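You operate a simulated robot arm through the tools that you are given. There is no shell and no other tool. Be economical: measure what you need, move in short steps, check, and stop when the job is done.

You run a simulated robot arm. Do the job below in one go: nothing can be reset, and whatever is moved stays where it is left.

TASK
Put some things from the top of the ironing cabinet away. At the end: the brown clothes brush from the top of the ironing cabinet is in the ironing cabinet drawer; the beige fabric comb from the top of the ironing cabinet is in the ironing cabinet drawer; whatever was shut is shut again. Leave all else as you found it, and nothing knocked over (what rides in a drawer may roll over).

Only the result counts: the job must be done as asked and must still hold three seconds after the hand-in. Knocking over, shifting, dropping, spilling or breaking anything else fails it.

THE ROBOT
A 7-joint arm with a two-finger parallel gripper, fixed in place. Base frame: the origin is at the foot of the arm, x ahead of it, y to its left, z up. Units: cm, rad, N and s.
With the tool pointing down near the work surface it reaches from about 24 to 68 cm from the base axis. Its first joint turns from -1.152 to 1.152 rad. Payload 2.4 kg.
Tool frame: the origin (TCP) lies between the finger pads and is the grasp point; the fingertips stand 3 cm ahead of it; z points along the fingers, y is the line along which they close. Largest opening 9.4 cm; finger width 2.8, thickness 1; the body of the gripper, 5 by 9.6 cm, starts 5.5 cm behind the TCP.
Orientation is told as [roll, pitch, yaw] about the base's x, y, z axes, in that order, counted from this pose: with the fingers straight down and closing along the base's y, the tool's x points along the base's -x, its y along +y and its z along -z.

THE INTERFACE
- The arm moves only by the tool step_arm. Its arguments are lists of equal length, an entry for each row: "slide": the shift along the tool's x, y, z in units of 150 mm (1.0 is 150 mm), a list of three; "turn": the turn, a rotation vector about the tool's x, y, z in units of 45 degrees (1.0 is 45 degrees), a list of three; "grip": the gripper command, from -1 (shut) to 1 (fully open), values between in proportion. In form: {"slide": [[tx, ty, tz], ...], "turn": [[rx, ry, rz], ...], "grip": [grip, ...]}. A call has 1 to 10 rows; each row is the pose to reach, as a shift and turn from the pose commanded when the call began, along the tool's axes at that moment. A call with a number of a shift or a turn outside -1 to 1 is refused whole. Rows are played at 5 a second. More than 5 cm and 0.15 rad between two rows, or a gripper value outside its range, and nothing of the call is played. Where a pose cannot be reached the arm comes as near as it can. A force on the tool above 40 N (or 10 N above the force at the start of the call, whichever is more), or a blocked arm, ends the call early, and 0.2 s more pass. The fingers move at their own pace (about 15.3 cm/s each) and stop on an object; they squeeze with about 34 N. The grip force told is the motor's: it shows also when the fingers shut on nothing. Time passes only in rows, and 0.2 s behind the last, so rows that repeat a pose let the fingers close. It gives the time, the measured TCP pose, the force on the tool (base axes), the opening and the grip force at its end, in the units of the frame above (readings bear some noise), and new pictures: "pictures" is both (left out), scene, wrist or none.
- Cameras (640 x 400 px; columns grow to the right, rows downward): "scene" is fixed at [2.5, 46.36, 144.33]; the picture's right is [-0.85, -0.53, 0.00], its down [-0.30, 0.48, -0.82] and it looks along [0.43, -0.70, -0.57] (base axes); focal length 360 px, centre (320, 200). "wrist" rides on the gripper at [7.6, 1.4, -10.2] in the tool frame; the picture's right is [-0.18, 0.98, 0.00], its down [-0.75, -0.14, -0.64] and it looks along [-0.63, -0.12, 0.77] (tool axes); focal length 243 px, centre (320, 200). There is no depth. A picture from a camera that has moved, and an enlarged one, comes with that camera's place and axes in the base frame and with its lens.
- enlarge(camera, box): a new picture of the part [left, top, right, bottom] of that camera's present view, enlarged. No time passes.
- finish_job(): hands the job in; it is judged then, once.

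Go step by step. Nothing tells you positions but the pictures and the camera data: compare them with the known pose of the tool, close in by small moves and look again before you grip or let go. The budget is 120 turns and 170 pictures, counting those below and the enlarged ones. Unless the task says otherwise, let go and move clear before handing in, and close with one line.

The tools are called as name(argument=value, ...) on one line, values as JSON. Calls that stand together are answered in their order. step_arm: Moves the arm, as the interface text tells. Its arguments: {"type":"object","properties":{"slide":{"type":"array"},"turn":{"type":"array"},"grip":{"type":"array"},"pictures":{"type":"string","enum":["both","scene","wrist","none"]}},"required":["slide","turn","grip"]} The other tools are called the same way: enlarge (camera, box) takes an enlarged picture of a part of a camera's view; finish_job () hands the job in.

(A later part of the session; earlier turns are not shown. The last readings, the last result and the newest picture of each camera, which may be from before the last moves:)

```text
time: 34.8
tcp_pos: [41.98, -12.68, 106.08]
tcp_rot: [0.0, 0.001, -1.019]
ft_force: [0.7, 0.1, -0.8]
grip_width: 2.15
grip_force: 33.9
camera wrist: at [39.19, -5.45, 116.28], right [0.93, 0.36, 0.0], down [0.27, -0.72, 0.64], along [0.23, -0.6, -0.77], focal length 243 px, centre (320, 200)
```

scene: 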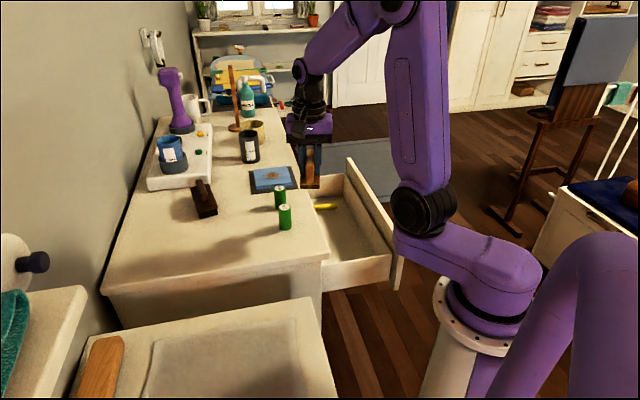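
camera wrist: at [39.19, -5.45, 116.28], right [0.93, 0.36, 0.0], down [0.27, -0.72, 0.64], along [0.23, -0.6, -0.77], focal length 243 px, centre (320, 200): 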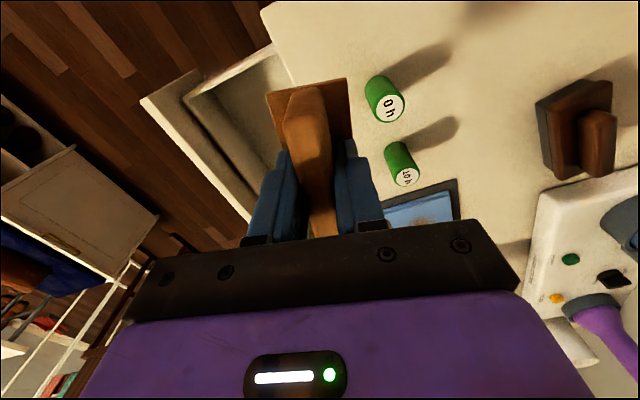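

Next I move over the drawer's near half, (34.5,-23.5), and square up to the drawer.

step_arm(slide=[[-0.044, -0.1, 0], [-0.088, -0.2, 0], [-0.132, -0.3, 0], [-0.176, -0.4, 0], [-0.22, -0.5, 0], [-0.264, -0.6, 0], [-0.308, -0.7, 0], [-0.352, -0.803, 0], [-0.352, -0.803, 0.1], [-0.352, -0.803, 0.2]], turn=[[0, 0, -0.04], [0, 0, -0.08], [0, 0, -0.12], [0, 0, -0.16], [0, 0, -0.2], [0, 0, -0.24], [0, 0, -0.28], [0, 0, -0.3], [0, 0, -0.3], [0, 0, -0.3]], grip=[-1, -1, -1, -1, -1, -1, -1, -1, -1, -1])

```text
time: 37.0
tcp_pos: [34.44, -23.36, 103.14]
tcp_rot: [0.001, -0.001, -0.783]
ft_force: [0.4, 0.4, -1.5]
grip_width: 2.16
grip_force: 34.2
camera wrist: at [30.03, -17.09, 113.31], right [0.82, 0.57, 0.0], down [0.43, -0.63, 0.64], along [0.36, -0.53, -0.77], focal length 243 px, centre (320, 200)
```

scene: 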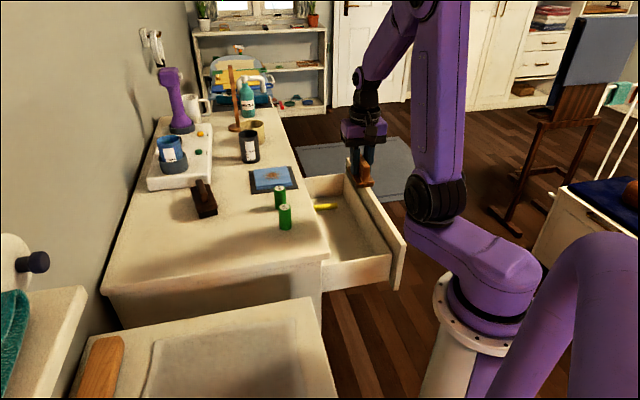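
wrist: 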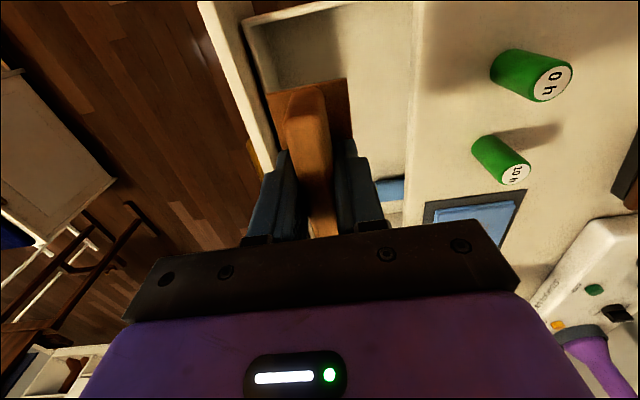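

Centered between panel and cabinet. I descend partway.

step_arm(slide=[[-0.05, 0, 0.12], [-0.1, 0, 0.26], [-0.1, 0, 0.4], [-0.1, 0, 0.54], [-0.1, 0, 0.68], [-0.1, 0, 0.82], [-0.1, 0, 0.96]], turn=[[0, 0, 0], [0, 0, 0], [0, 0, 0], [0, 0, 0], [0, 0, 0], [0, 0, 0], [0, 0, 0]], grip=[-1, -1, -1, -1, -1, -1, -1])

enlarge(camera="scene", box=[290, 130, 430, 300])

```text
time: 38.6
tcp_pos: [35.56, -24.41, 88.62]
tcp_rot: [-0.001, -0.001, -0.784]
ft_force: [1.3, 0.9, -0.7]
grip_width: 2.19
grip_force: 33.8
camera wrist: at [31.12, -18.14, 98.87], right [0.82, 0.57, 0.0], down [0.43, -0.63, 0.64], along [0.36, -0.53, -0.77], focal length 243 px, centre (320, 200)
```

scene: 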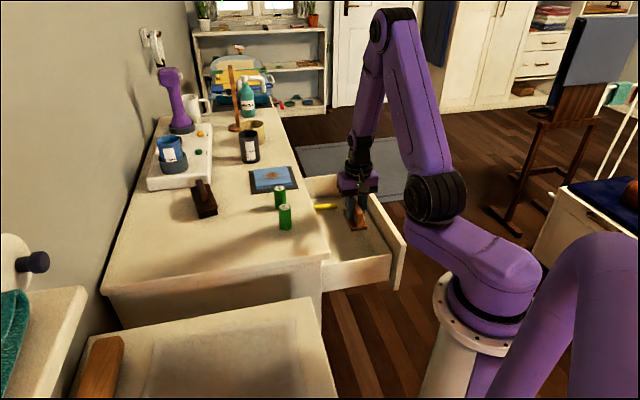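
wrist: 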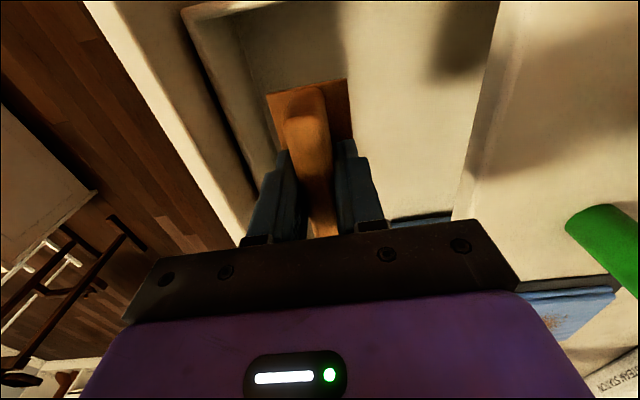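

```text
2.35 times, centred on (360, 215) of scene
camera zoom: at [2.5, 46.36, 144.33], right [-0.85, -0.53, 0.0], down [-0.3, 0.48, -0.82], along [0.43, -0.7, -0.57], focal length 847 px, centre (226, 165)
```

zoom: 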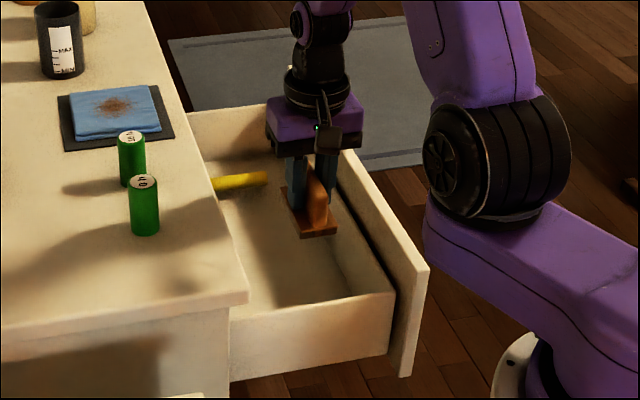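

I shift 0.8 cm inward and lower toward the floor.

step_arm(slide=[[0, 0.05, 0.08], [0, 0.05, 0.16], [0, 0.05, 0.24], [0, 0.05, 0.32], [0, 0.05, 0.38]], turn=[[0, 0, 0], [0, 0, 0], [0, 0, 0], [0, 0, 0], [0, 0, 0]], grip=[-1, -1, -1, -1, -1])

enlarge(camera="scene", box=[320, 160, 420, 260])

```text
time: 39.8
tcp_pos: [36.15, -23.96, 82.97]
tcp_rot: [-0.001, 0.0, -0.782]
ft_force: [1.0, -0.6, -0.7]
grip_width: 2.2
grip_force: 34.3
camera wrist: at [31.72, -17.59, 93.2], right [0.82, 0.57, 0.0], down [0.43, -0.63, 0.64], along [0.36, -0.53, -0.77], focal length 243 px, centre (320, 200)
```

scene: 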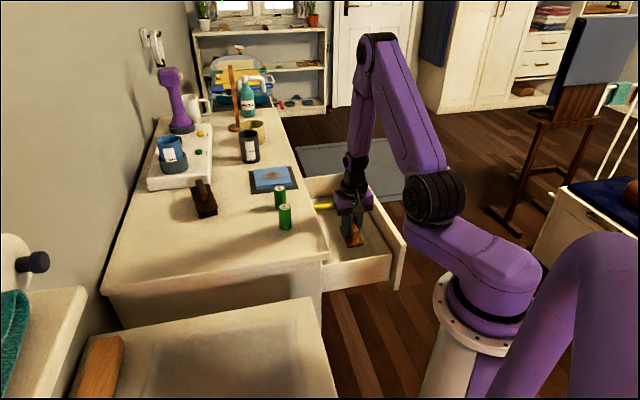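
wrist: 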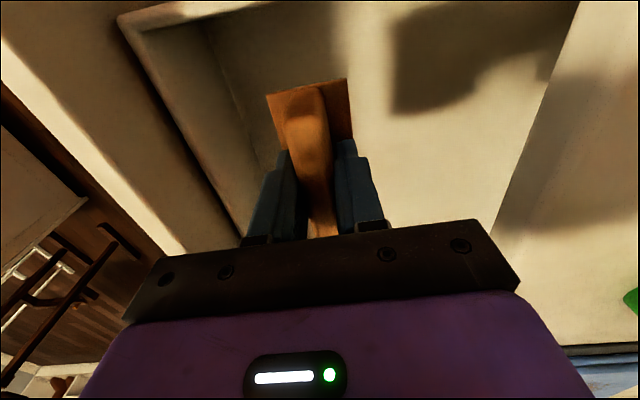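

```text
4.00 times, centred on (370, 210) of scene
camera zoom: at [2.5, 46.36, 144.33], right [-0.85, -0.53, 0.0], down [-0.3, 0.48, -0.82], along [0.43, -0.7, -0.57], focal length 1440 px, centre (120, 160)
```

zoom: 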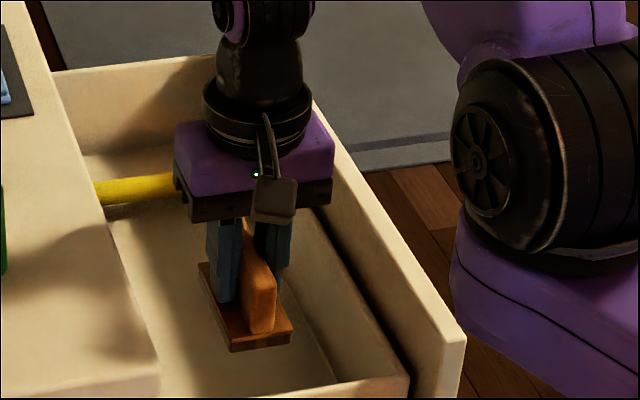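

step_arm(slide=[[0, 0, 0.04], [0, 0, 0.08], [0, 0, 0.12], [0, 0, 0.16]], turn=[[0, 0, 0], [0, 0, 0], [0, 0, 0], [0, 0, 0]], grip=[-1, -1, -1, -1], pictures="none")

enlarge(camera="scene", box=[320, 160, 420, 260])

```text
time: 40.8
tcp_pos: [36.14, -23.89, 80.54]
tcp_rot: [0.0, 0.0, -0.784]
ft_force: [0.6, 0.9, -0.4]
grip_width: 2.18
grip_force: 33.9
```

```text
4.00 times, centred on (370, 210) of scene
camera zoom: at [2.5, 46.36, 144.33], right [-0.85, -0.53, 0.0], down [-0.3, 0.48, -0.82], along [0.43, -0.7, -0.57], focal length 1440 px, centre (120, 160)
```

zoom: 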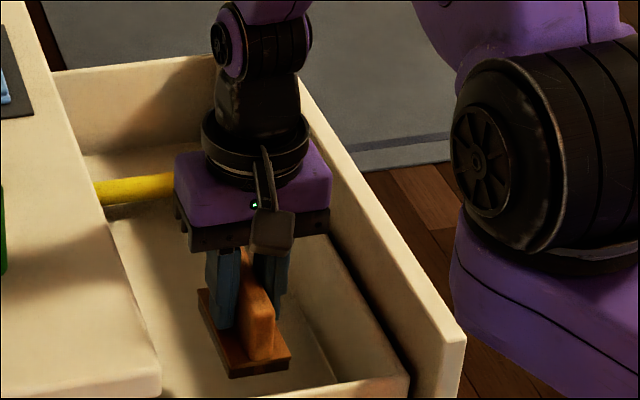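

step_arm(slide=[[0, 0, 0.04], [0, 0, 0.08], [0, 0, 0.12], [0, 0, 0.15]], turn=[[0, 0, 0], [0, 0, 0], [0, 0, 0], [0, 0, 0]], grip=[-1, -1, -1, -1], pictures="wrist")

enlarge(camera="scene", box=[320, 160, 420, 260])

```text
time: 41.8
tcp_pos: [36.11, -23.93, 78.36]
tcp_rot: [0.0, 0.0, -0.782]
ft_force: [-1.0, -0.8, -1.2]
grip_width: 2.17
grip_force: 33.9
camera wrist: at [31.71, -17.63, 88.55], right [0.82, 0.57, 0.0], down [0.43, -0.63, 0.64], along [0.36, -0.53, -0.77], focal length 243 px, centre (320, 200)
```

wrist: 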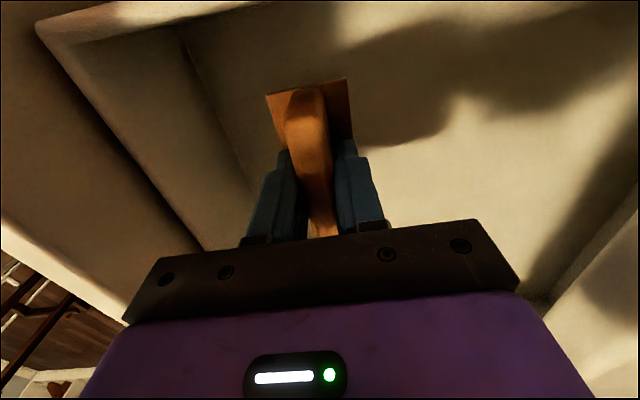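

```text
4.00 times, centred on (370, 210) of scene
camera zoom: at [2.5, 46.36, 144.33], right [-0.85, -0.53, 0.0], down [-0.3, 0.48, -0.82], along [0.43, -0.7, -0.57], focal length 1440 px, centre (120, 160)
```

zoom: 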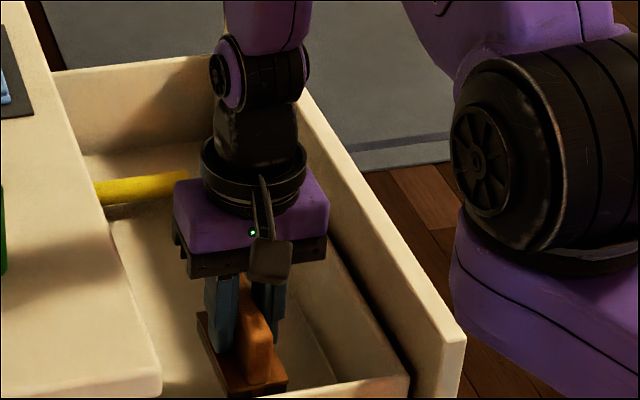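

step_arm(slide=[[0, 0, 0.03], [0, 0, 0.06], [0, 0, 0.09], [0, 0, 0.12]], turn=[[0, 0, 0], [0, 0, 0], [0, 0, 0], [0, 0, 0]], grip=[-1, -1, -1, -1], pictures="wrist")

enlarge(camera="scene", box=[320, 160, 420, 260])

```text
time: 42.8
tcp_pos: [36.09, -23.96, 76.63]
tcp_rot: [0.0, 0.0, -0.782]
ft_force: [0.6, 0.1, -0.8]
grip_width: 2.15
grip_force: 34.3
camera wrist: at [31.76, -17.61, 86.74], right [0.82, 0.57, 0.0], down [0.43, -0.63, 0.64], along [0.36, -0.53, -0.77], focal length 243 px, centre (320, 200)
```

wrist: 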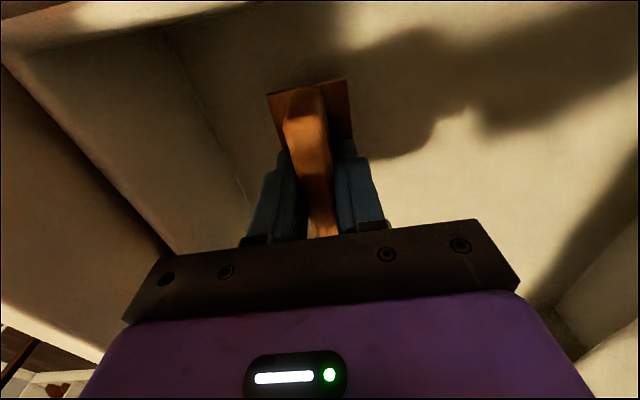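

```text
4.00 times, centred on (370, 210) of scene
camera zoom: at [2.5, 46.36, 144.33], right [-0.85, -0.53, 0.0], down [-0.3, 0.48, -0.82], along [0.43, -0.7, -0.57], focal length 1440 px, centre (120, 160)
```

zoom: 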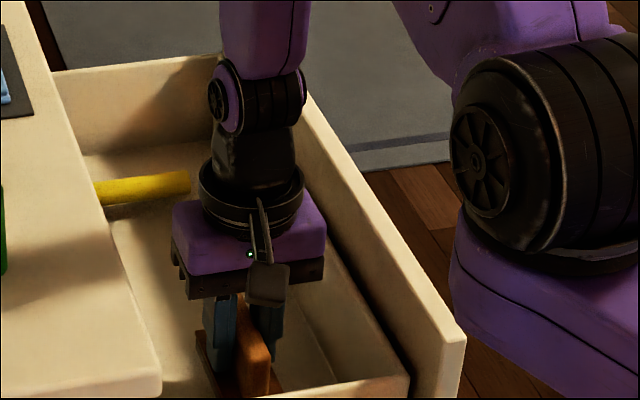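

step_arm(slide=[[0, 0, 0.03], [0, 0, 0.06], [0, 0, 0.09], [0, 0, 0.11]], turn=[[0, 0, 0], [0, 0, 0], [0, 0, 0], [0, 0, 0]], grip=[-1, -1, -1, -1], pictures="wrist")

enlarge(camera="scene", box=[310, 150, 420, 290])

```text
time: 43.8
tcp_pos: [36.01, -23.8, 75.01]
tcp_rot: [0.0, 0.0, -0.781]
ft_force: [-0.2, -1.4, -0.6]
grip_width: 2.14
grip_force: 34.3
camera wrist: at [31.74, -17.64, 85.11], right [0.82, 0.57, 0.0], down [0.43, -0.63, 0.64], along [0.36, -0.53, -0.77], focal length 243 px, centre (320, 200)
```

wrist: 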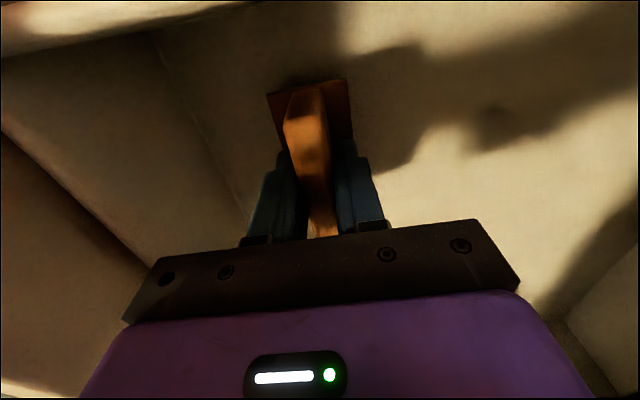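

```text
2.86 times, centred on (365, 220) of scene
camera zoom: at [2.5, 46.36, 144.33], right [-0.85, -0.53, 0.0], down [-0.3, 0.48, -0.82], along [0.43, -0.7, -0.57], focal length 1029 px, centre (191, 143)
```

zoom: 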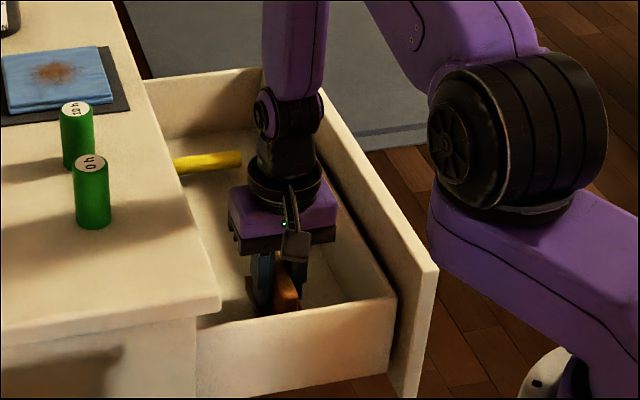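

step_arm(slide=[[0, 0, 0.03], [0, 0, 0.06], [0, 0, 0.09]], turn=[[0, 0, 0], [0, 0, 0], [0, 0, 0]], grip=[-1, -1, -1], pictures="wrist")

```text
time: 44.6
tcp_pos: [36.2, -23.88, 73.61]
tcp_rot: [0.001, 0.0, -0.782]
ft_force: [-3.0, 3.4, 23.5]
grip_width: 2.16
grip_force: 33.9
camera wrist: at [31.74, -17.62, 83.85], right [0.82, 0.57, 0.0], down [0.43, -0.63, 0.64], along [0.36, -0.53, -0.77], focal length 243 px, centre (320, 200)
```

wrist: 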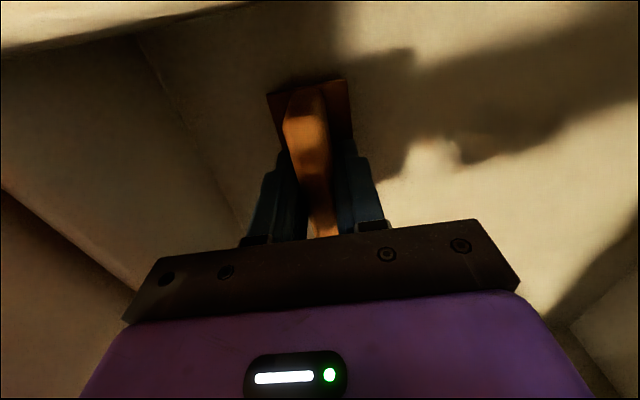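

Contact with the floor (23 N). I ease up a touch, open and retreat upward.

step_arm(slide=[[0, 0, -0.01], [0, 0, -0.01], [0, 0, -0.01]], turn=[[0, 0, 0], [0, 0, 0], [0, 0, 0]], grip=[-0.2, -0.05, -0.05], pictures="wrist")

```text
time: 45.4
tcp_pos: [36.1, -23.94, 73.76]
tcp_rot: [-0.001, -0.001, -0.783]
ft_force: [0.1, -0.2, 0.1]
grip_width: 4.47
grip_force: 0.0
camera wrist: at [31.73, -17.61, 83.92], right [0.82, 0.57, 0.0], down [0.43, -0.63, 0.64], along [0.36, -0.53, -0.77], focal length 243 px, centre (320, 200)
```

wrist: 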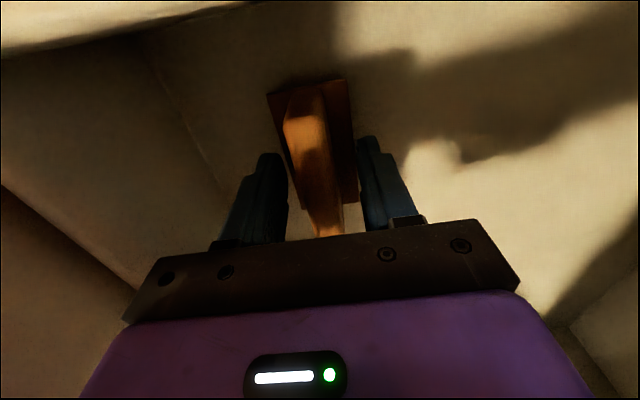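

Comb sits upright on the drawer floor. I rise.

step_arm(slide=[[0, 0, -0.1], [0, 0, -0.25], [0, 0, -0.45], [0, 0, -0.7], [0, 0, -1.0]], turn=[[0, 0, 0], [0, 0, 0], [0, 0, 0], [0, 0, 0], [0, 0, 0]], grip=[-0.05, -0.05, -0.05, -0.05, -0.05], pictures="none")

step_arm(slide=[[0, 0, -0.25], [0, 0, -0.5], [0, 0, -0.75], [0, 0, -1.0]], turn=[[0, 0, 0], [0, 0, 0], [0, 0, 0], [0, 0, 0]], grip=[0.1, 0.1, 0.1, 0.1])

```text
time: 46.6
tcp_pos: [36.12, -23.86, 88.84]
tcp_rot: [0.0, 0.0, -0.785]
ft_force: [0.6, -0.3, 0.7]
grip_width: 4.47
grip_force: 0.1
```

```text
time: 47.6
tcp_pos: [36.0, -23.86, 103.77]
tcp_rot: [0.001, 0.002, -0.784]
ft_force: [0.3, -0.8, 0.5]
grip_width: 5.16
grip_force: 0.1
camera wrist: at [31.75, -17.57, 113.91], right [0.82, 0.57, 0.0], down [0.44, -0.63, 0.64], along [0.36, -0.53, -0.77], focal length 243 px, centre (320, 200)
```

scene: 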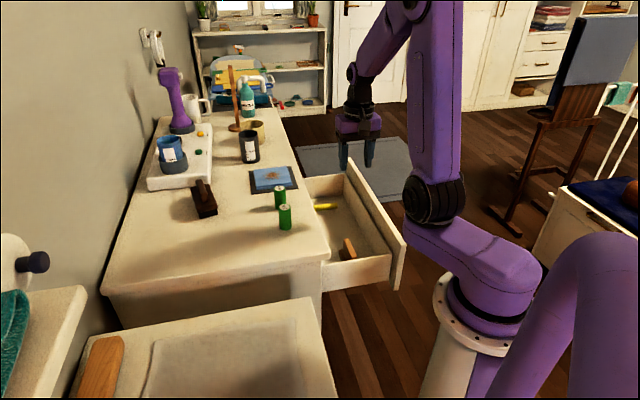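
wrist: 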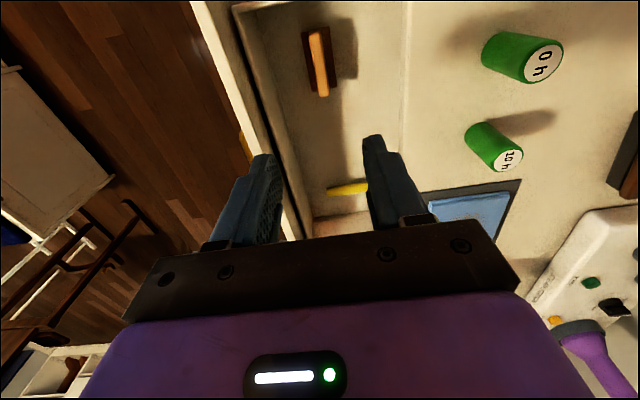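

Comb is in place. Now to the brush, near (72,-6); I hover short of it for a wrist view.

step_arm(slide=[[0, 0.2, 0], [0, 0.4, -0.05], [0, 0.6, -0.1], [0, 0.8, -0.15], [0, 1.0, -0.2]], turn=[[0, 0, 0], [0, 0, 0], [0, 0, 0], [0, 0, 0], [0, 0, 0]], grip=[0.1, 0.1, 0.1, 0.1, 0.1], pictures="none")

step_arm(slide=[[-0.05, 0.2, 0], [-0.1, 0.4, 0], [-0.15, 0.6, 0], [-0.2, 0.8, 0]], turn=[[0, 0, -0.05], [0, 0, -0.1], [0, 0, -0.15], [0, 0, -0.19]], grip=[0.1, 0.1, 0.1, 0.1])

enlarge(camera="scene", box=[165, 160, 245, 225])

```text
time: 48.8
tcp_pos: [46.84, -13.24, 106.76]
tcp_rot: [0.0, 0.001, -0.783]
ft_force: [0.0, -0.4, -0.5]
grip_width: 5.17
grip_force: 0.0
```

```text
time: 49.8
tcp_pos: [57.29, -6.81, 106.78]
tcp_rot: [0.0, 0.001, -0.633]
ft_force: [1.3, -0.9, -0.5]
grip_width: 5.16
grip_force: 0.1
camera wrist: at [51.98, -1.34, 116.91], right [0.73, 0.68, 0.0], down [0.52, -0.56, 0.64], along [0.44, -0.47, -0.77], focal length 243 px, centre (320, 200)
```

scene: 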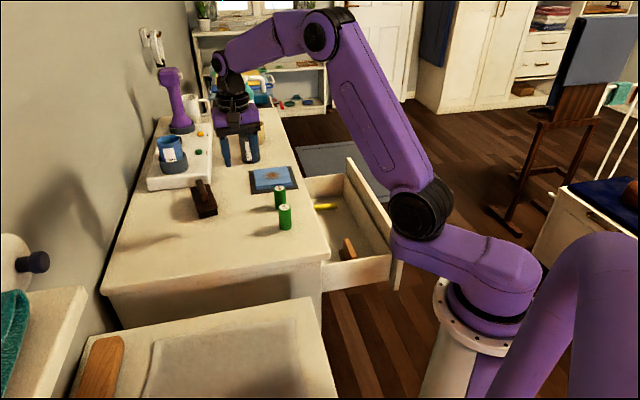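
wrist: 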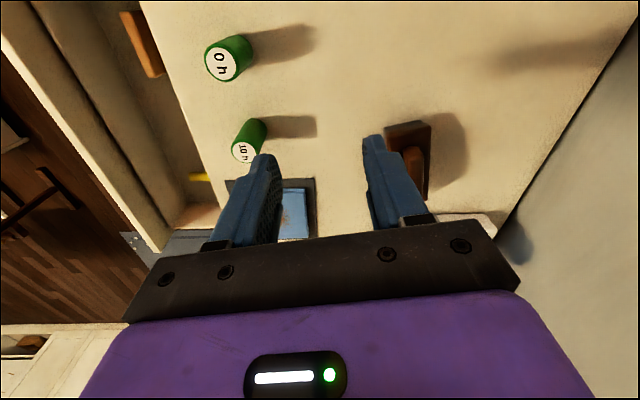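

```text
6.15 times, centred on (205, 192) of scene
camera zoom: at [2.5, 46.36, 144.33], right [-0.85, -0.53, 0.0], down [-0.3, 0.48, -0.82], along [0.43, -0.7, -0.57], focal length 2216 px, centre (1028, 246)
```

zoom: 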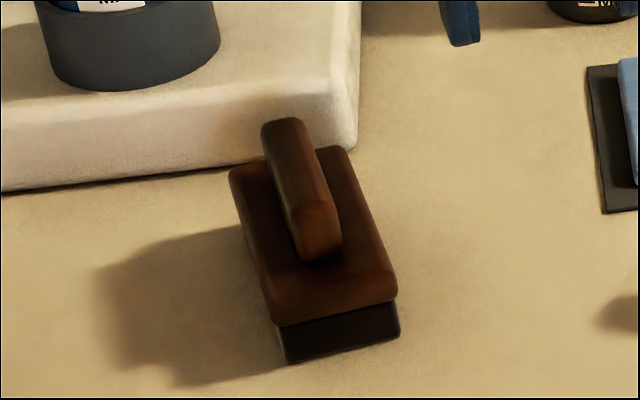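

The brush lies from about (67.7,-3) to (77,-9.5), handle fin on top to z≈92. It's at the edge of reach, so I lean the tool 20° outward along the handle and hover.

step_arm(slide=[[-0.1, 0.124, 0.05], [-0.2, 0.248, 0.12], [-0.3, 0.372, 0.22], [-0.4, 0.496, 0.33], [-0.495, 0.62, 0.447]], turn=[[0, -0.089, -0.006], [0, -0.178, -0.012], [0, -0.267, -0.018], [0, -0.356, -0.024], [0, -0.444, -0.03]], grip=[0, -0.1, -0.1, -0.1, -0.1])

enlarge(camera="scene", box=[150, 150, 250, 230])

```text
time: 51.0
tcp_pos: [68.81, -3.81, 100.05]
tcp_rot: [-0.004, -0.351, -0.609]
ft_force: [-0.4, -0.1, 0.2]
grip_width: 4.24
grip_force: 0.0
camera wrist: at [60.9, 3.41, 106.96], right [0.7, 0.71, 0.06], down [0.32, -0.39, 0.86], along [0.63, -0.59, -0.5], focal length 243 px, centre (320, 200)
```

scene: 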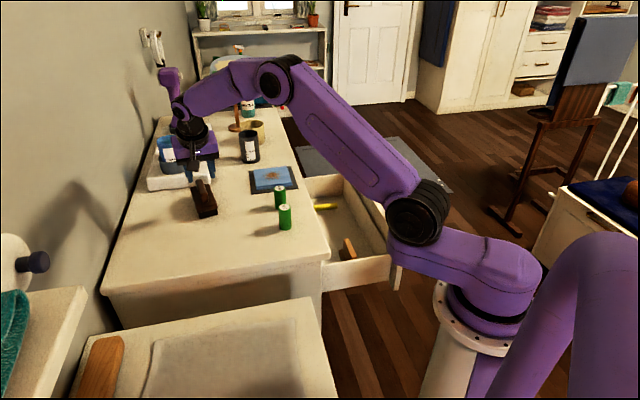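
wrist: 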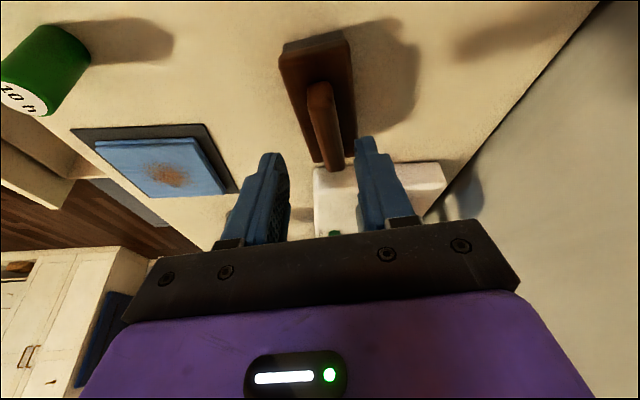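

```text
5.00 times, centred on (200, 190) of scene
camera zoom: at [2.5, 46.36, 144.33], right [-0.85, -0.53, 0.0], down [-0.3, 0.48, -0.82], along [0.43, -0.7, -0.57], focal length 1800 px, centre (920, 250)
```

zoom: 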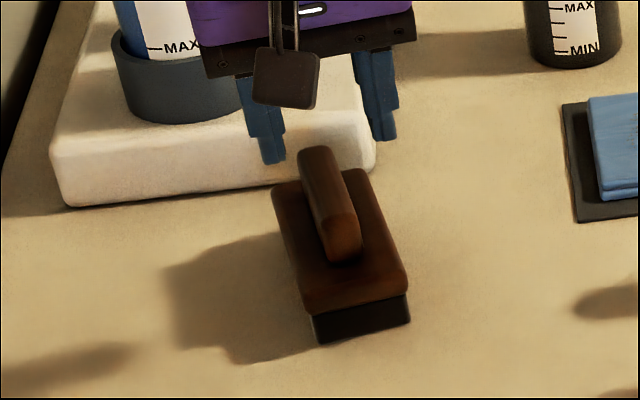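

Aligned well with the handle. I advance along the fingers.

step_arm(slide=[[0, 0.01, 0.1], [0, 0.01, 0.22], [0, 0.01, 0.34], [0, 0.01, 0.44], [0, 0.01, 0.5]], turn=[[0, 0, 0], [0, 0, 0], [0, 0, 0], [0, 0, 0], [0, 0, 0]], grip=[-0.1, -0.1, -0.1, -0.1, -0.1])

enlarge(camera="scene", box=[150, 150, 250, 230])

```text
time: 52.2
tcp_pos: [71.05, -5.07, 93.03]
tcp_rot: [-0.002, -0.351, -0.608]
ft_force: [-2.0, 1.4, 5.8]
grip_width: 4.2
grip_force: 0.0
camera wrist: at [63.05, 2.05, 100.01], right [0.7, 0.71, 0.06], down [0.32, -0.39, 0.86], along [0.63, -0.59, -0.5], focal length 243 px, centre (320, 200)
```

scene: 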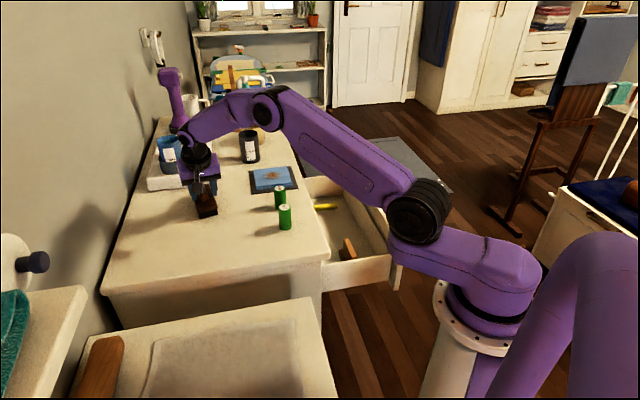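
wrist: 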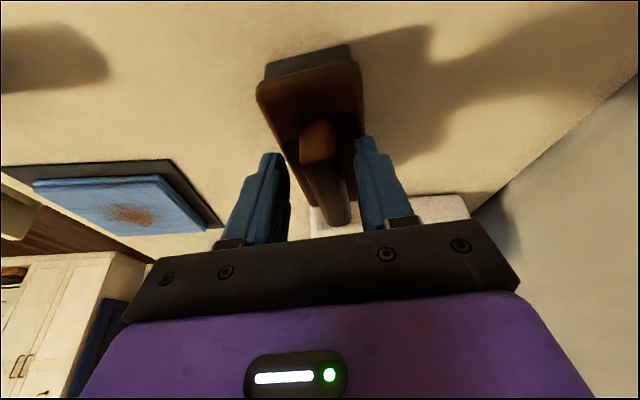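

```text
5.00 times, centred on (200, 190) of scene
camera zoom: at [2.48, 46.36, 144.33], right [-0.85, -0.53, 0.0], down [-0.3, 0.48, -0.82], along [0.43, -0.7, -0.57], focal length 1800 px, centre (920, 250)
```

zoom: 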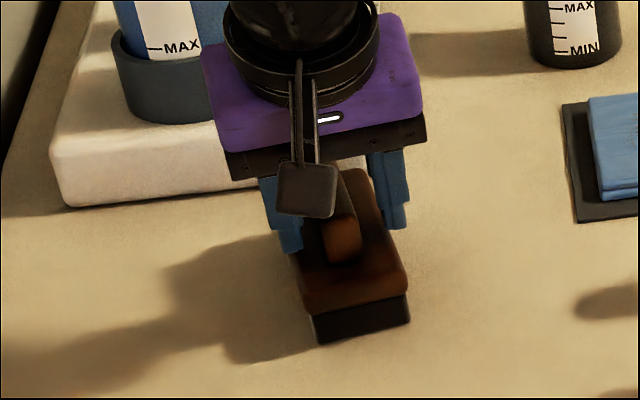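

Fingertips touch the brush body; I back off 2 mm and close.

step_arm(slide=[[0, 0, -0.015], [0, 0, -0.015], [0, 0, -0.015], [0, 0, -0.015], [0, 0, -0.015]], turn=[[0, 0, 0], [0, 0, 0], [0, 0, 0], [0, 0, 0], [0, 0, 0]], grip=[-0.1, -1, -1, -1, -1], pictures="wrist")

```text
time: 53.4
tcp_pos: [70.91, -5.15, 93.18]
tcp_rot: [-0.006, -0.35, -0.609]
ft_force: [0.0, -0.6, -0.6]
grip_width: 2.37
grip_force: 33.7
camera wrist: at [62.94, 2.08, 100.13], right [0.71, 0.71, 0.06], down [0.32, -0.39, 0.86], along [0.63, -0.59, -0.5], focal length 243 px, centre (320, 200)
```

wrist: 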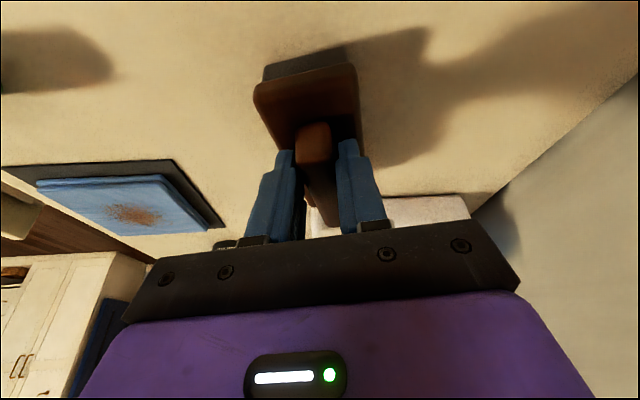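

Gripped at 2.37 cm. Slow vertical lift.

step_arm(slide=[[-0.003, 0, -0.009], [-0.007, 0, -0.019], [-0.014, 0, -0.038], [-0.023, 0, -0.063], [-0.034, 0, -0.094], [-0.046, 0, -0.125], [-0.057, 0, -0.157]], turn=[[0, 0, 0], [0, 0, 0], [0, 0, 0], [0, 0, 0], [0, 0, 0], [0, 0, 0], [0, 0, 0]], grip=[-1, -1, -1, -1, -1, -1, -1], pictures="wrist")

enlarge(camera="scene", box=[150, 150, 250, 230])

```text
time: 55.0
tcp_pos: [70.89, -5.12, 95.76]
tcp_rot: [-0.006, -0.349, -0.61]
ft_force: [-0.1, -0.1, -1.2]
grip_width: 2.34
grip_force: 34.1
camera wrist: at [62.98, 2.13, 102.66], right [0.71, 0.71, 0.06], down [0.32, -0.39, 0.86], along [0.63, -0.59, -0.5], focal length 243 px, centre (320, 200)
```

wrist: 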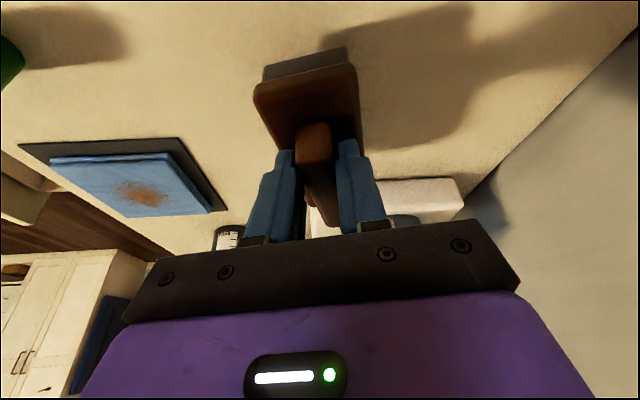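

```text
5.00 times, centred on (200, 190) of scene
camera zoom: at [2.5, 46.36, 144.33], right [-0.85, -0.53, 0.0], down [-0.3, 0.48, -0.82], along [0.43, -0.7, -0.57], focal length 1800 px, centre (920, 250)
```

zoom: 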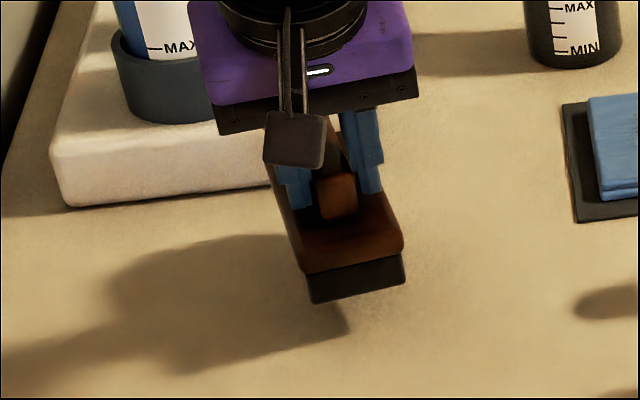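

It holds level. I continue lifting.

step_arm(slide=[[-0.02, 0, -0.055], [-0.04, 0, -0.11], [-0.062, 0, -0.17], [-0.084, 0, -0.23], [-0.106, 0, -0.29], [-0.128, 0, -0.35], [-0.15, 0, -0.41], [-0.172, 0, -0.47], [-0.194, 0, -0.53], [-0.21, 0, -0.577]], turn=[[0, 0, 0], [0, 0, 0], [0, 0, 0], [0, 0, 0], [0, 0, 0], [0, 0, 0], [0, 0, 0], [0, 0, 0], [0, 0, 0], [0, 0, 0]], grip=[-1, -1, -1, -1, -1, -1, -1, -1, -1, -1], pictures="wrist")

```text
time: 57.2
tcp_pos: [70.93, -4.98, 104.79]
tcp_rot: [-0.005, -0.348, -0.611]
ft_force: [1.0, -0.7, -1.5]
grip_width: 2.38
grip_force: 33.7
camera wrist: at [63.02, 2.15, 111.85], right [0.71, 0.71, 0.06], down [0.32, -0.39, 0.86], along [0.63, -0.59, -0.5], focal length 243 px, centre (320, 200)
```

wrist: 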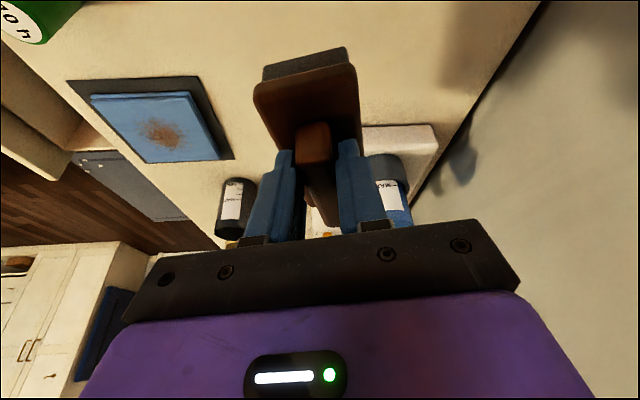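

I carry the brush toward the drawer.

step_arm(slide=[[0.012, -0.06, -0.004], [0.024, -0.15, -0.008], [0.036, -0.26, -0.012], [0.048, -0.38, -0.016], [0.06, -0.5, -0.02], [0.072, -0.62, -0.024], [0.084, -0.73, -0.03], [0.096, -0.833, -0.035]], turn=[[0, 0, 0], [0, 0, 0], [0, 0, 0], [0, 0, 0], [0, 0, 0], [0, 0, 0], [0, 0, 0], [0, 0, 0]], grip=[-1, -1, -1, -1, -1, -1, -1, -1], pictures="none")

step_arm(slide=[[0.012, -0.1, -0.004], [0.024, -0.2, -0.008], [0.036, -0.31, -0.012], [0.048, -0.42, -0.016], [0.06, -0.53, -0.02], [0.072, -0.63, -0.024], [0.084, -0.73, -0.03], [0.096, -0.833, -0.035]], turn=[[0, 0, 0], [0, 0, 0], [0, 0, 0], [0, 0, 0], [0, 0, 0], [0, 0, 0], [0, 0, 0], [0, 0, 0]], grip=[-1, -1, -1, -1, -1, -1, -1, -1])

```text
time: 59.0
tcp_pos: [62.43, -14.47, 104.91]
tcp_rot: [-0.003, -0.349, -0.61]
ft_force: [-0.2, -0.2, -1.8]
grip_width: 2.37
grip_force: 33.3
```

```text
time: 60.8
tcp_pos: [54.04, -23.76, 105.12]
tcp_rot: [-0.004, -0.349, -0.61]
ft_force: [0.3, -0.7, -1.7]
grip_width: 2.34
grip_force: 33.7
camera wrist: at [46.14, -16.55, 111.97], right [0.71, 0.71, 0.06], down [0.32, -0.39, 0.86], along [0.63, -0.59, -0.5], focal length 243 px, centre (320, 200)
```

scene: 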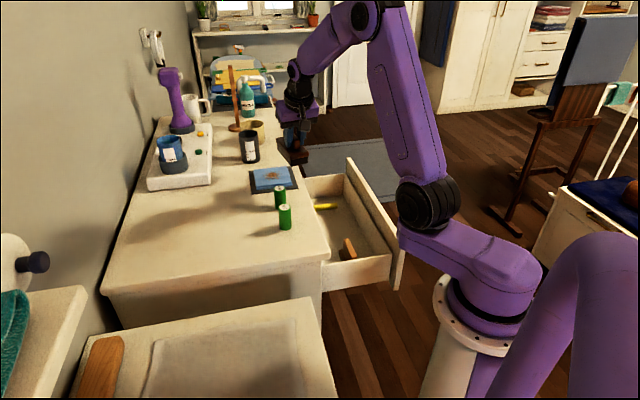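
wrist: 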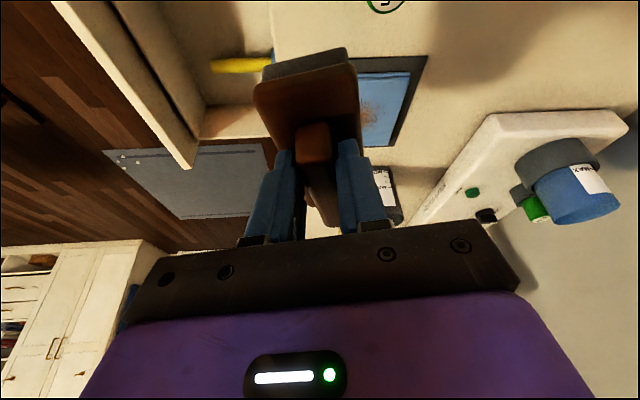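

step_arm(slide=[[0.011, -0.1, -0.004], [0.022, -0.2, -0.008], [0.034, -0.31, -0.012], [0.045, -0.42, -0.016], [0.057, -0.53, -0.02], [0.068, -0.63, -0.024], [0.08, -0.73, -0.03], [0.091, -0.829, -0.033]], turn=[[0.01, 0, 0.026], [0.019, 0, 0.052], [0.028, 0, 0.078], [0.038, 0, 0.104], [0.047, 0, 0.13], [0.057, 0, 0.157], [0.066, 0, 0.183], [0.076, 0, 0.209]], grip=[-1, -1, -1, -1, -1, -1, -1, -1])

enlarge(camera="scene", box=[270, 130, 420, 280])

```text
time: 62.6
tcp_pos: [45.72, -33.11, 104.96]
tcp_rot: [-0.005, -0.349, -0.785]
ft_force: [0.1, 0.6, -1.6]
grip_width: 2.34
grip_force: 33.9
camera wrist: at [39.21, -24.63, 111.96], right [0.82, 0.57, 0.06], down [0.25, -0.44, 0.86], along [0.52, -0.69, -0.5], focal length 243 px, centre (320, 200)
```

scene: 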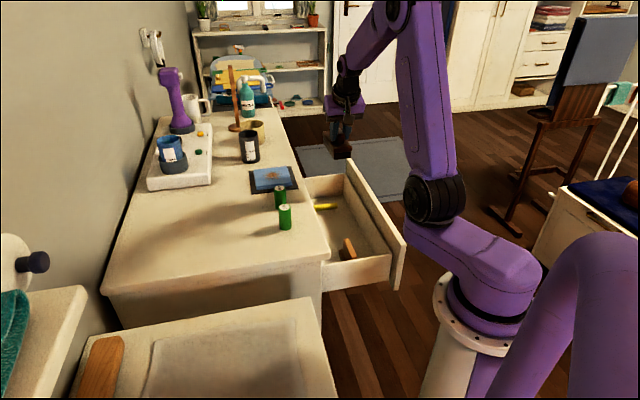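
wrist: 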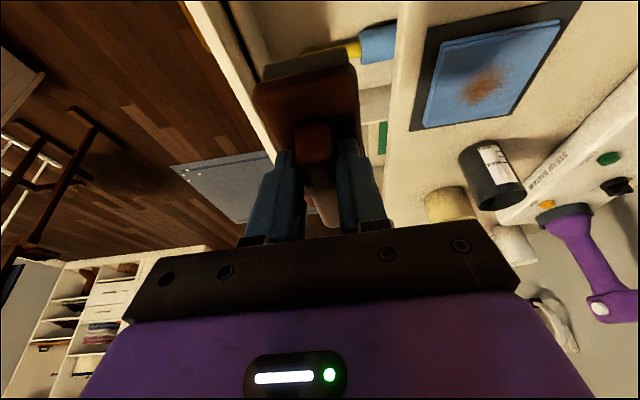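

```text
2.67 times, centred on (345, 205) of scene
camera zoom: at [2.5, 46.35, 144.33], right [-0.85, -0.53, 0.0], down [-0.3, 0.48, -0.82], along [0.43, -0.7, -0.57], focal length 960 px, centre (253, 187)
```

zoom: 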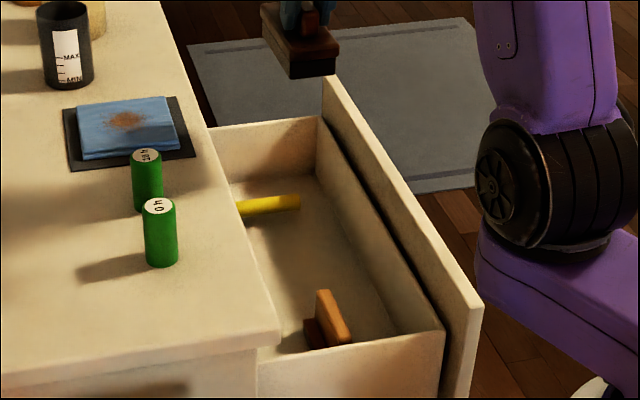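

Over the drawer and square. I descend vertically.

step_arm(slide=[[0.034, 0, 0.094], [0.068, 0, 0.188], [0.103, 0, 0.282], [0.137, 0, 0.376], [0.171, 0, 0.47], [0.205, 0, 0.564], [0.239, 0, 0.658], [0.274, 0, 0.752], [0.308, 0, 0.846], [0.342, 0, 0.94]], turn=[[0, 0, 0], [0, 0, 0], [0, 0, 0], [0, 0, 0], [0, 0, 0], [0, 0, 0], [0, 0, 0], [0, 0, 0], [0, 0, 0], [0, 0, 0]], grip=[-1, -1, -1, -1, -1, -1, -1, -1, -1, -1])

enlarge(camera="scene", box=[270, 130, 420, 280])

```text
time: 64.8
tcp_pos: [45.58, -33.15, 90.09]
tcp_rot: [-0.004, -0.349, -0.784]
ft_force: [-0.3, 0.5, -1.5]
grip_width: 2.35
grip_force: 34.1
camera wrist: at [39.16, -24.67, 97.01], right [0.82, 0.57, 0.06], down [0.25, -0.44, 0.86], along [0.52, -0.69, -0.5], focal length 243 px, centre (320, 200)
```

scene: 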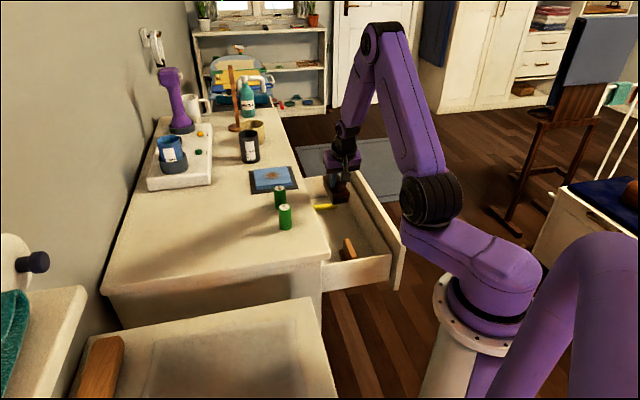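
wrist: 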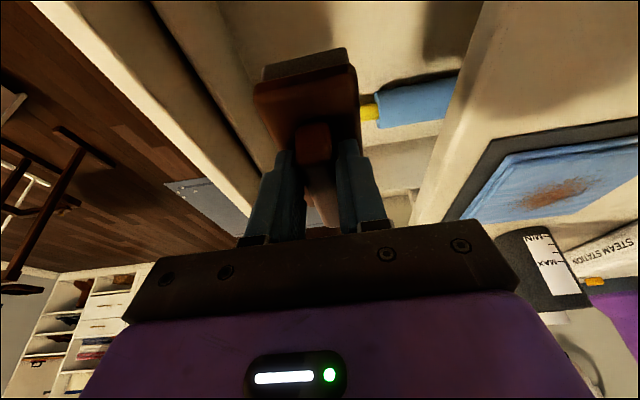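

```text
2.67 times, centred on (345, 205) of scene
camera zoom: at [2.5, 46.35, 144.33], right [-0.85, -0.53, 0.0], down [-0.3, 0.48, -0.82], along [0.43, -0.7, -0.57], focal length 960 px, centre (253, 187)
```

zoom: 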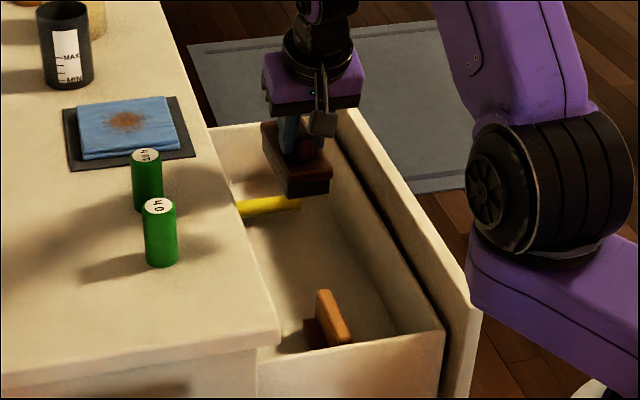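

enlarge(camera="wrist", box=[100, 0, 340, 150])

```text
2.67 times, centred on (220, 75) of wrist
camera zoom: at [39.16, -24.67, 97.01], right [0.82, 0.57, 0.06], down [0.25, -0.44, 0.86], along [0.52, -0.69, -0.5], focal length 647 px, centre (587, 533)
```

zoom: 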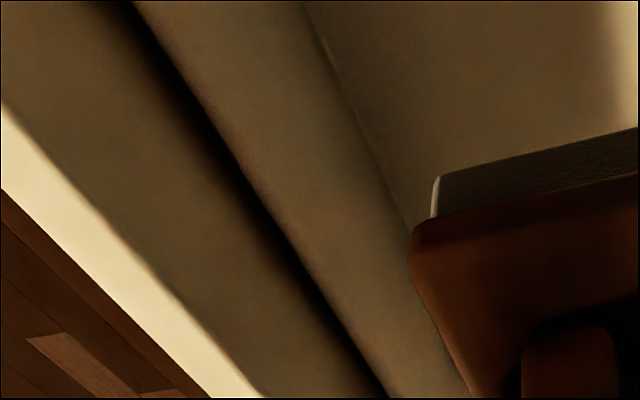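

Clearances are good (≈8.5 cm each side). I lower further.

step_arm(slide=[[0.034, 0, 0.094], [0.068, 0, 0.188], [0.103, 0, 0.282], [0.137, 0, 0.376], [0.171, 0, 0.47], [0.205, 0, 0.564], [0.239, 0, 0.658], [0.262, 0, 0.72]], turn=[[0, 0, 0], [0, 0, 0], [0, 0, 0], [0, 0, 0], [0, 0, 0], [0, 0, 0], [0, 0, 0], [0, 0, 0]], grip=[-1, -1, -1, -1, -1, -1, -1, -1])

enlarge(camera="scene", box=[290, 150, 410, 270])

```text
time: 66.6
tcp_pos: [45.72, -33.22, 78.7]
tcp_rot: [-0.002, -0.35, -0.783]
ft_force: [0.8, 0.5, -1.4]
grip_width: 2.36
grip_force: 34.4
camera wrist: at [39.21, -24.72, 85.5], right [0.82, 0.57, 0.06], down [0.25, -0.44, 0.86], along [0.52, -0.69, -0.5], focal length 243 px, centre (320, 200)
```

scene: 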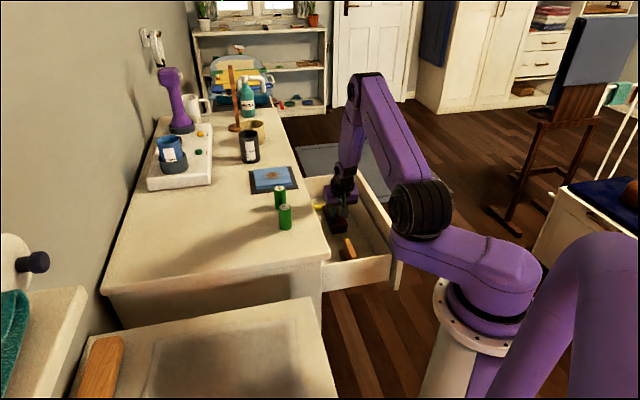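
wrist: 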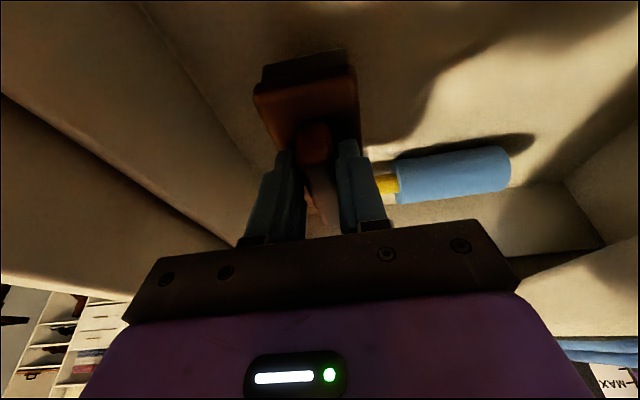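

```text
3.33 times, centred on (350, 210) of scene
camera zoom: at [2.5, 46.35, 144.33], right [-0.85, -0.53, 0.0], down [-0.3, 0.48, -0.82], along [0.43, -0.7, -0.57], focal length 1200 px, centre (220, 167)
```

zoom: 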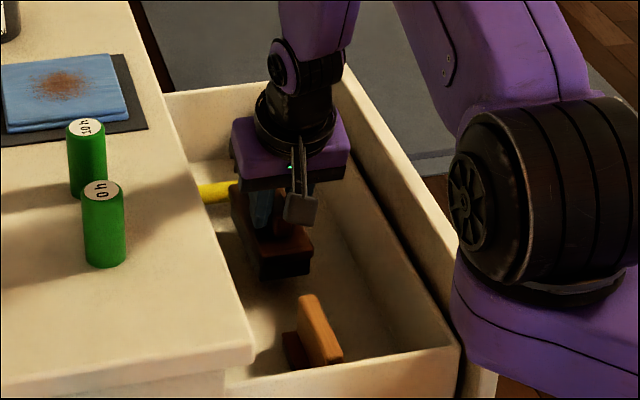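

step_arm(slide=[[0.015, 0, 0.042], [0.03, 0, 0.084], [0.046, 0, 0.125], [0.057, 0, 0.157], [0.064, 0, 0.176], [0.071, 0, 0.194]], turn=[[0, 0, 0], [0, 0, 0], [0, 0, 0], [0, 0, 0], [0, 0, 0], [0, 0, 0]], grip=[-1, -1, -1, -1, -1, -1])

```text
time: 67.9
tcp_pos: [45.91, -33.45, 76.07]
tcp_rot: [-0.005, -0.354, -0.785]
ft_force: [-0.5, 0.5, 5.8]
grip_width: 2.36
grip_force: 33.9
stopped in row 6: the force on the tool passed its limit (the readings are from after the stop); the commanded pose is now the measured one
camera wrist: at [39.32, -24.87, 82.87], right [0.82, 0.57, 0.06], down [0.25, -0.44, 0.86], along [0.52, -0.69, -0.5], focal length 243 px, centre (320, 200)
```

scene: 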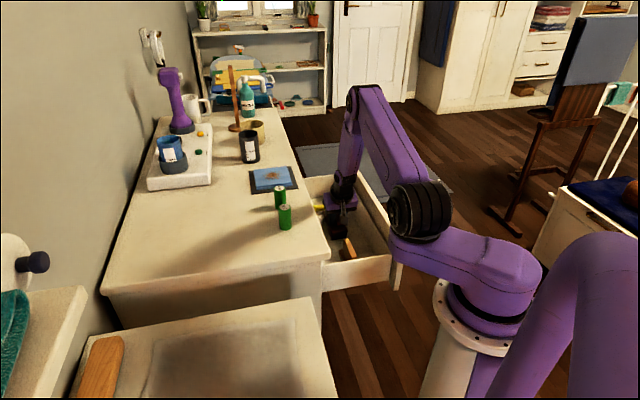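
wrist: 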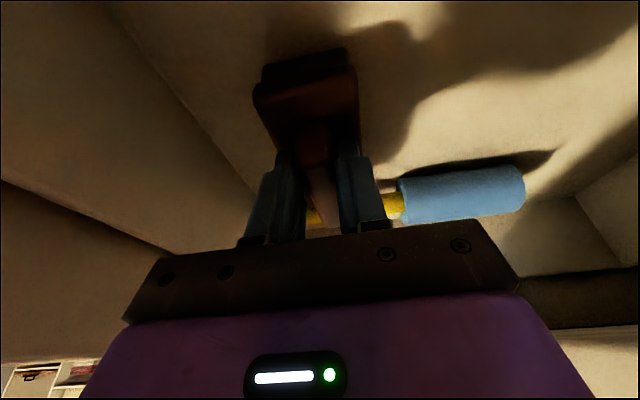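

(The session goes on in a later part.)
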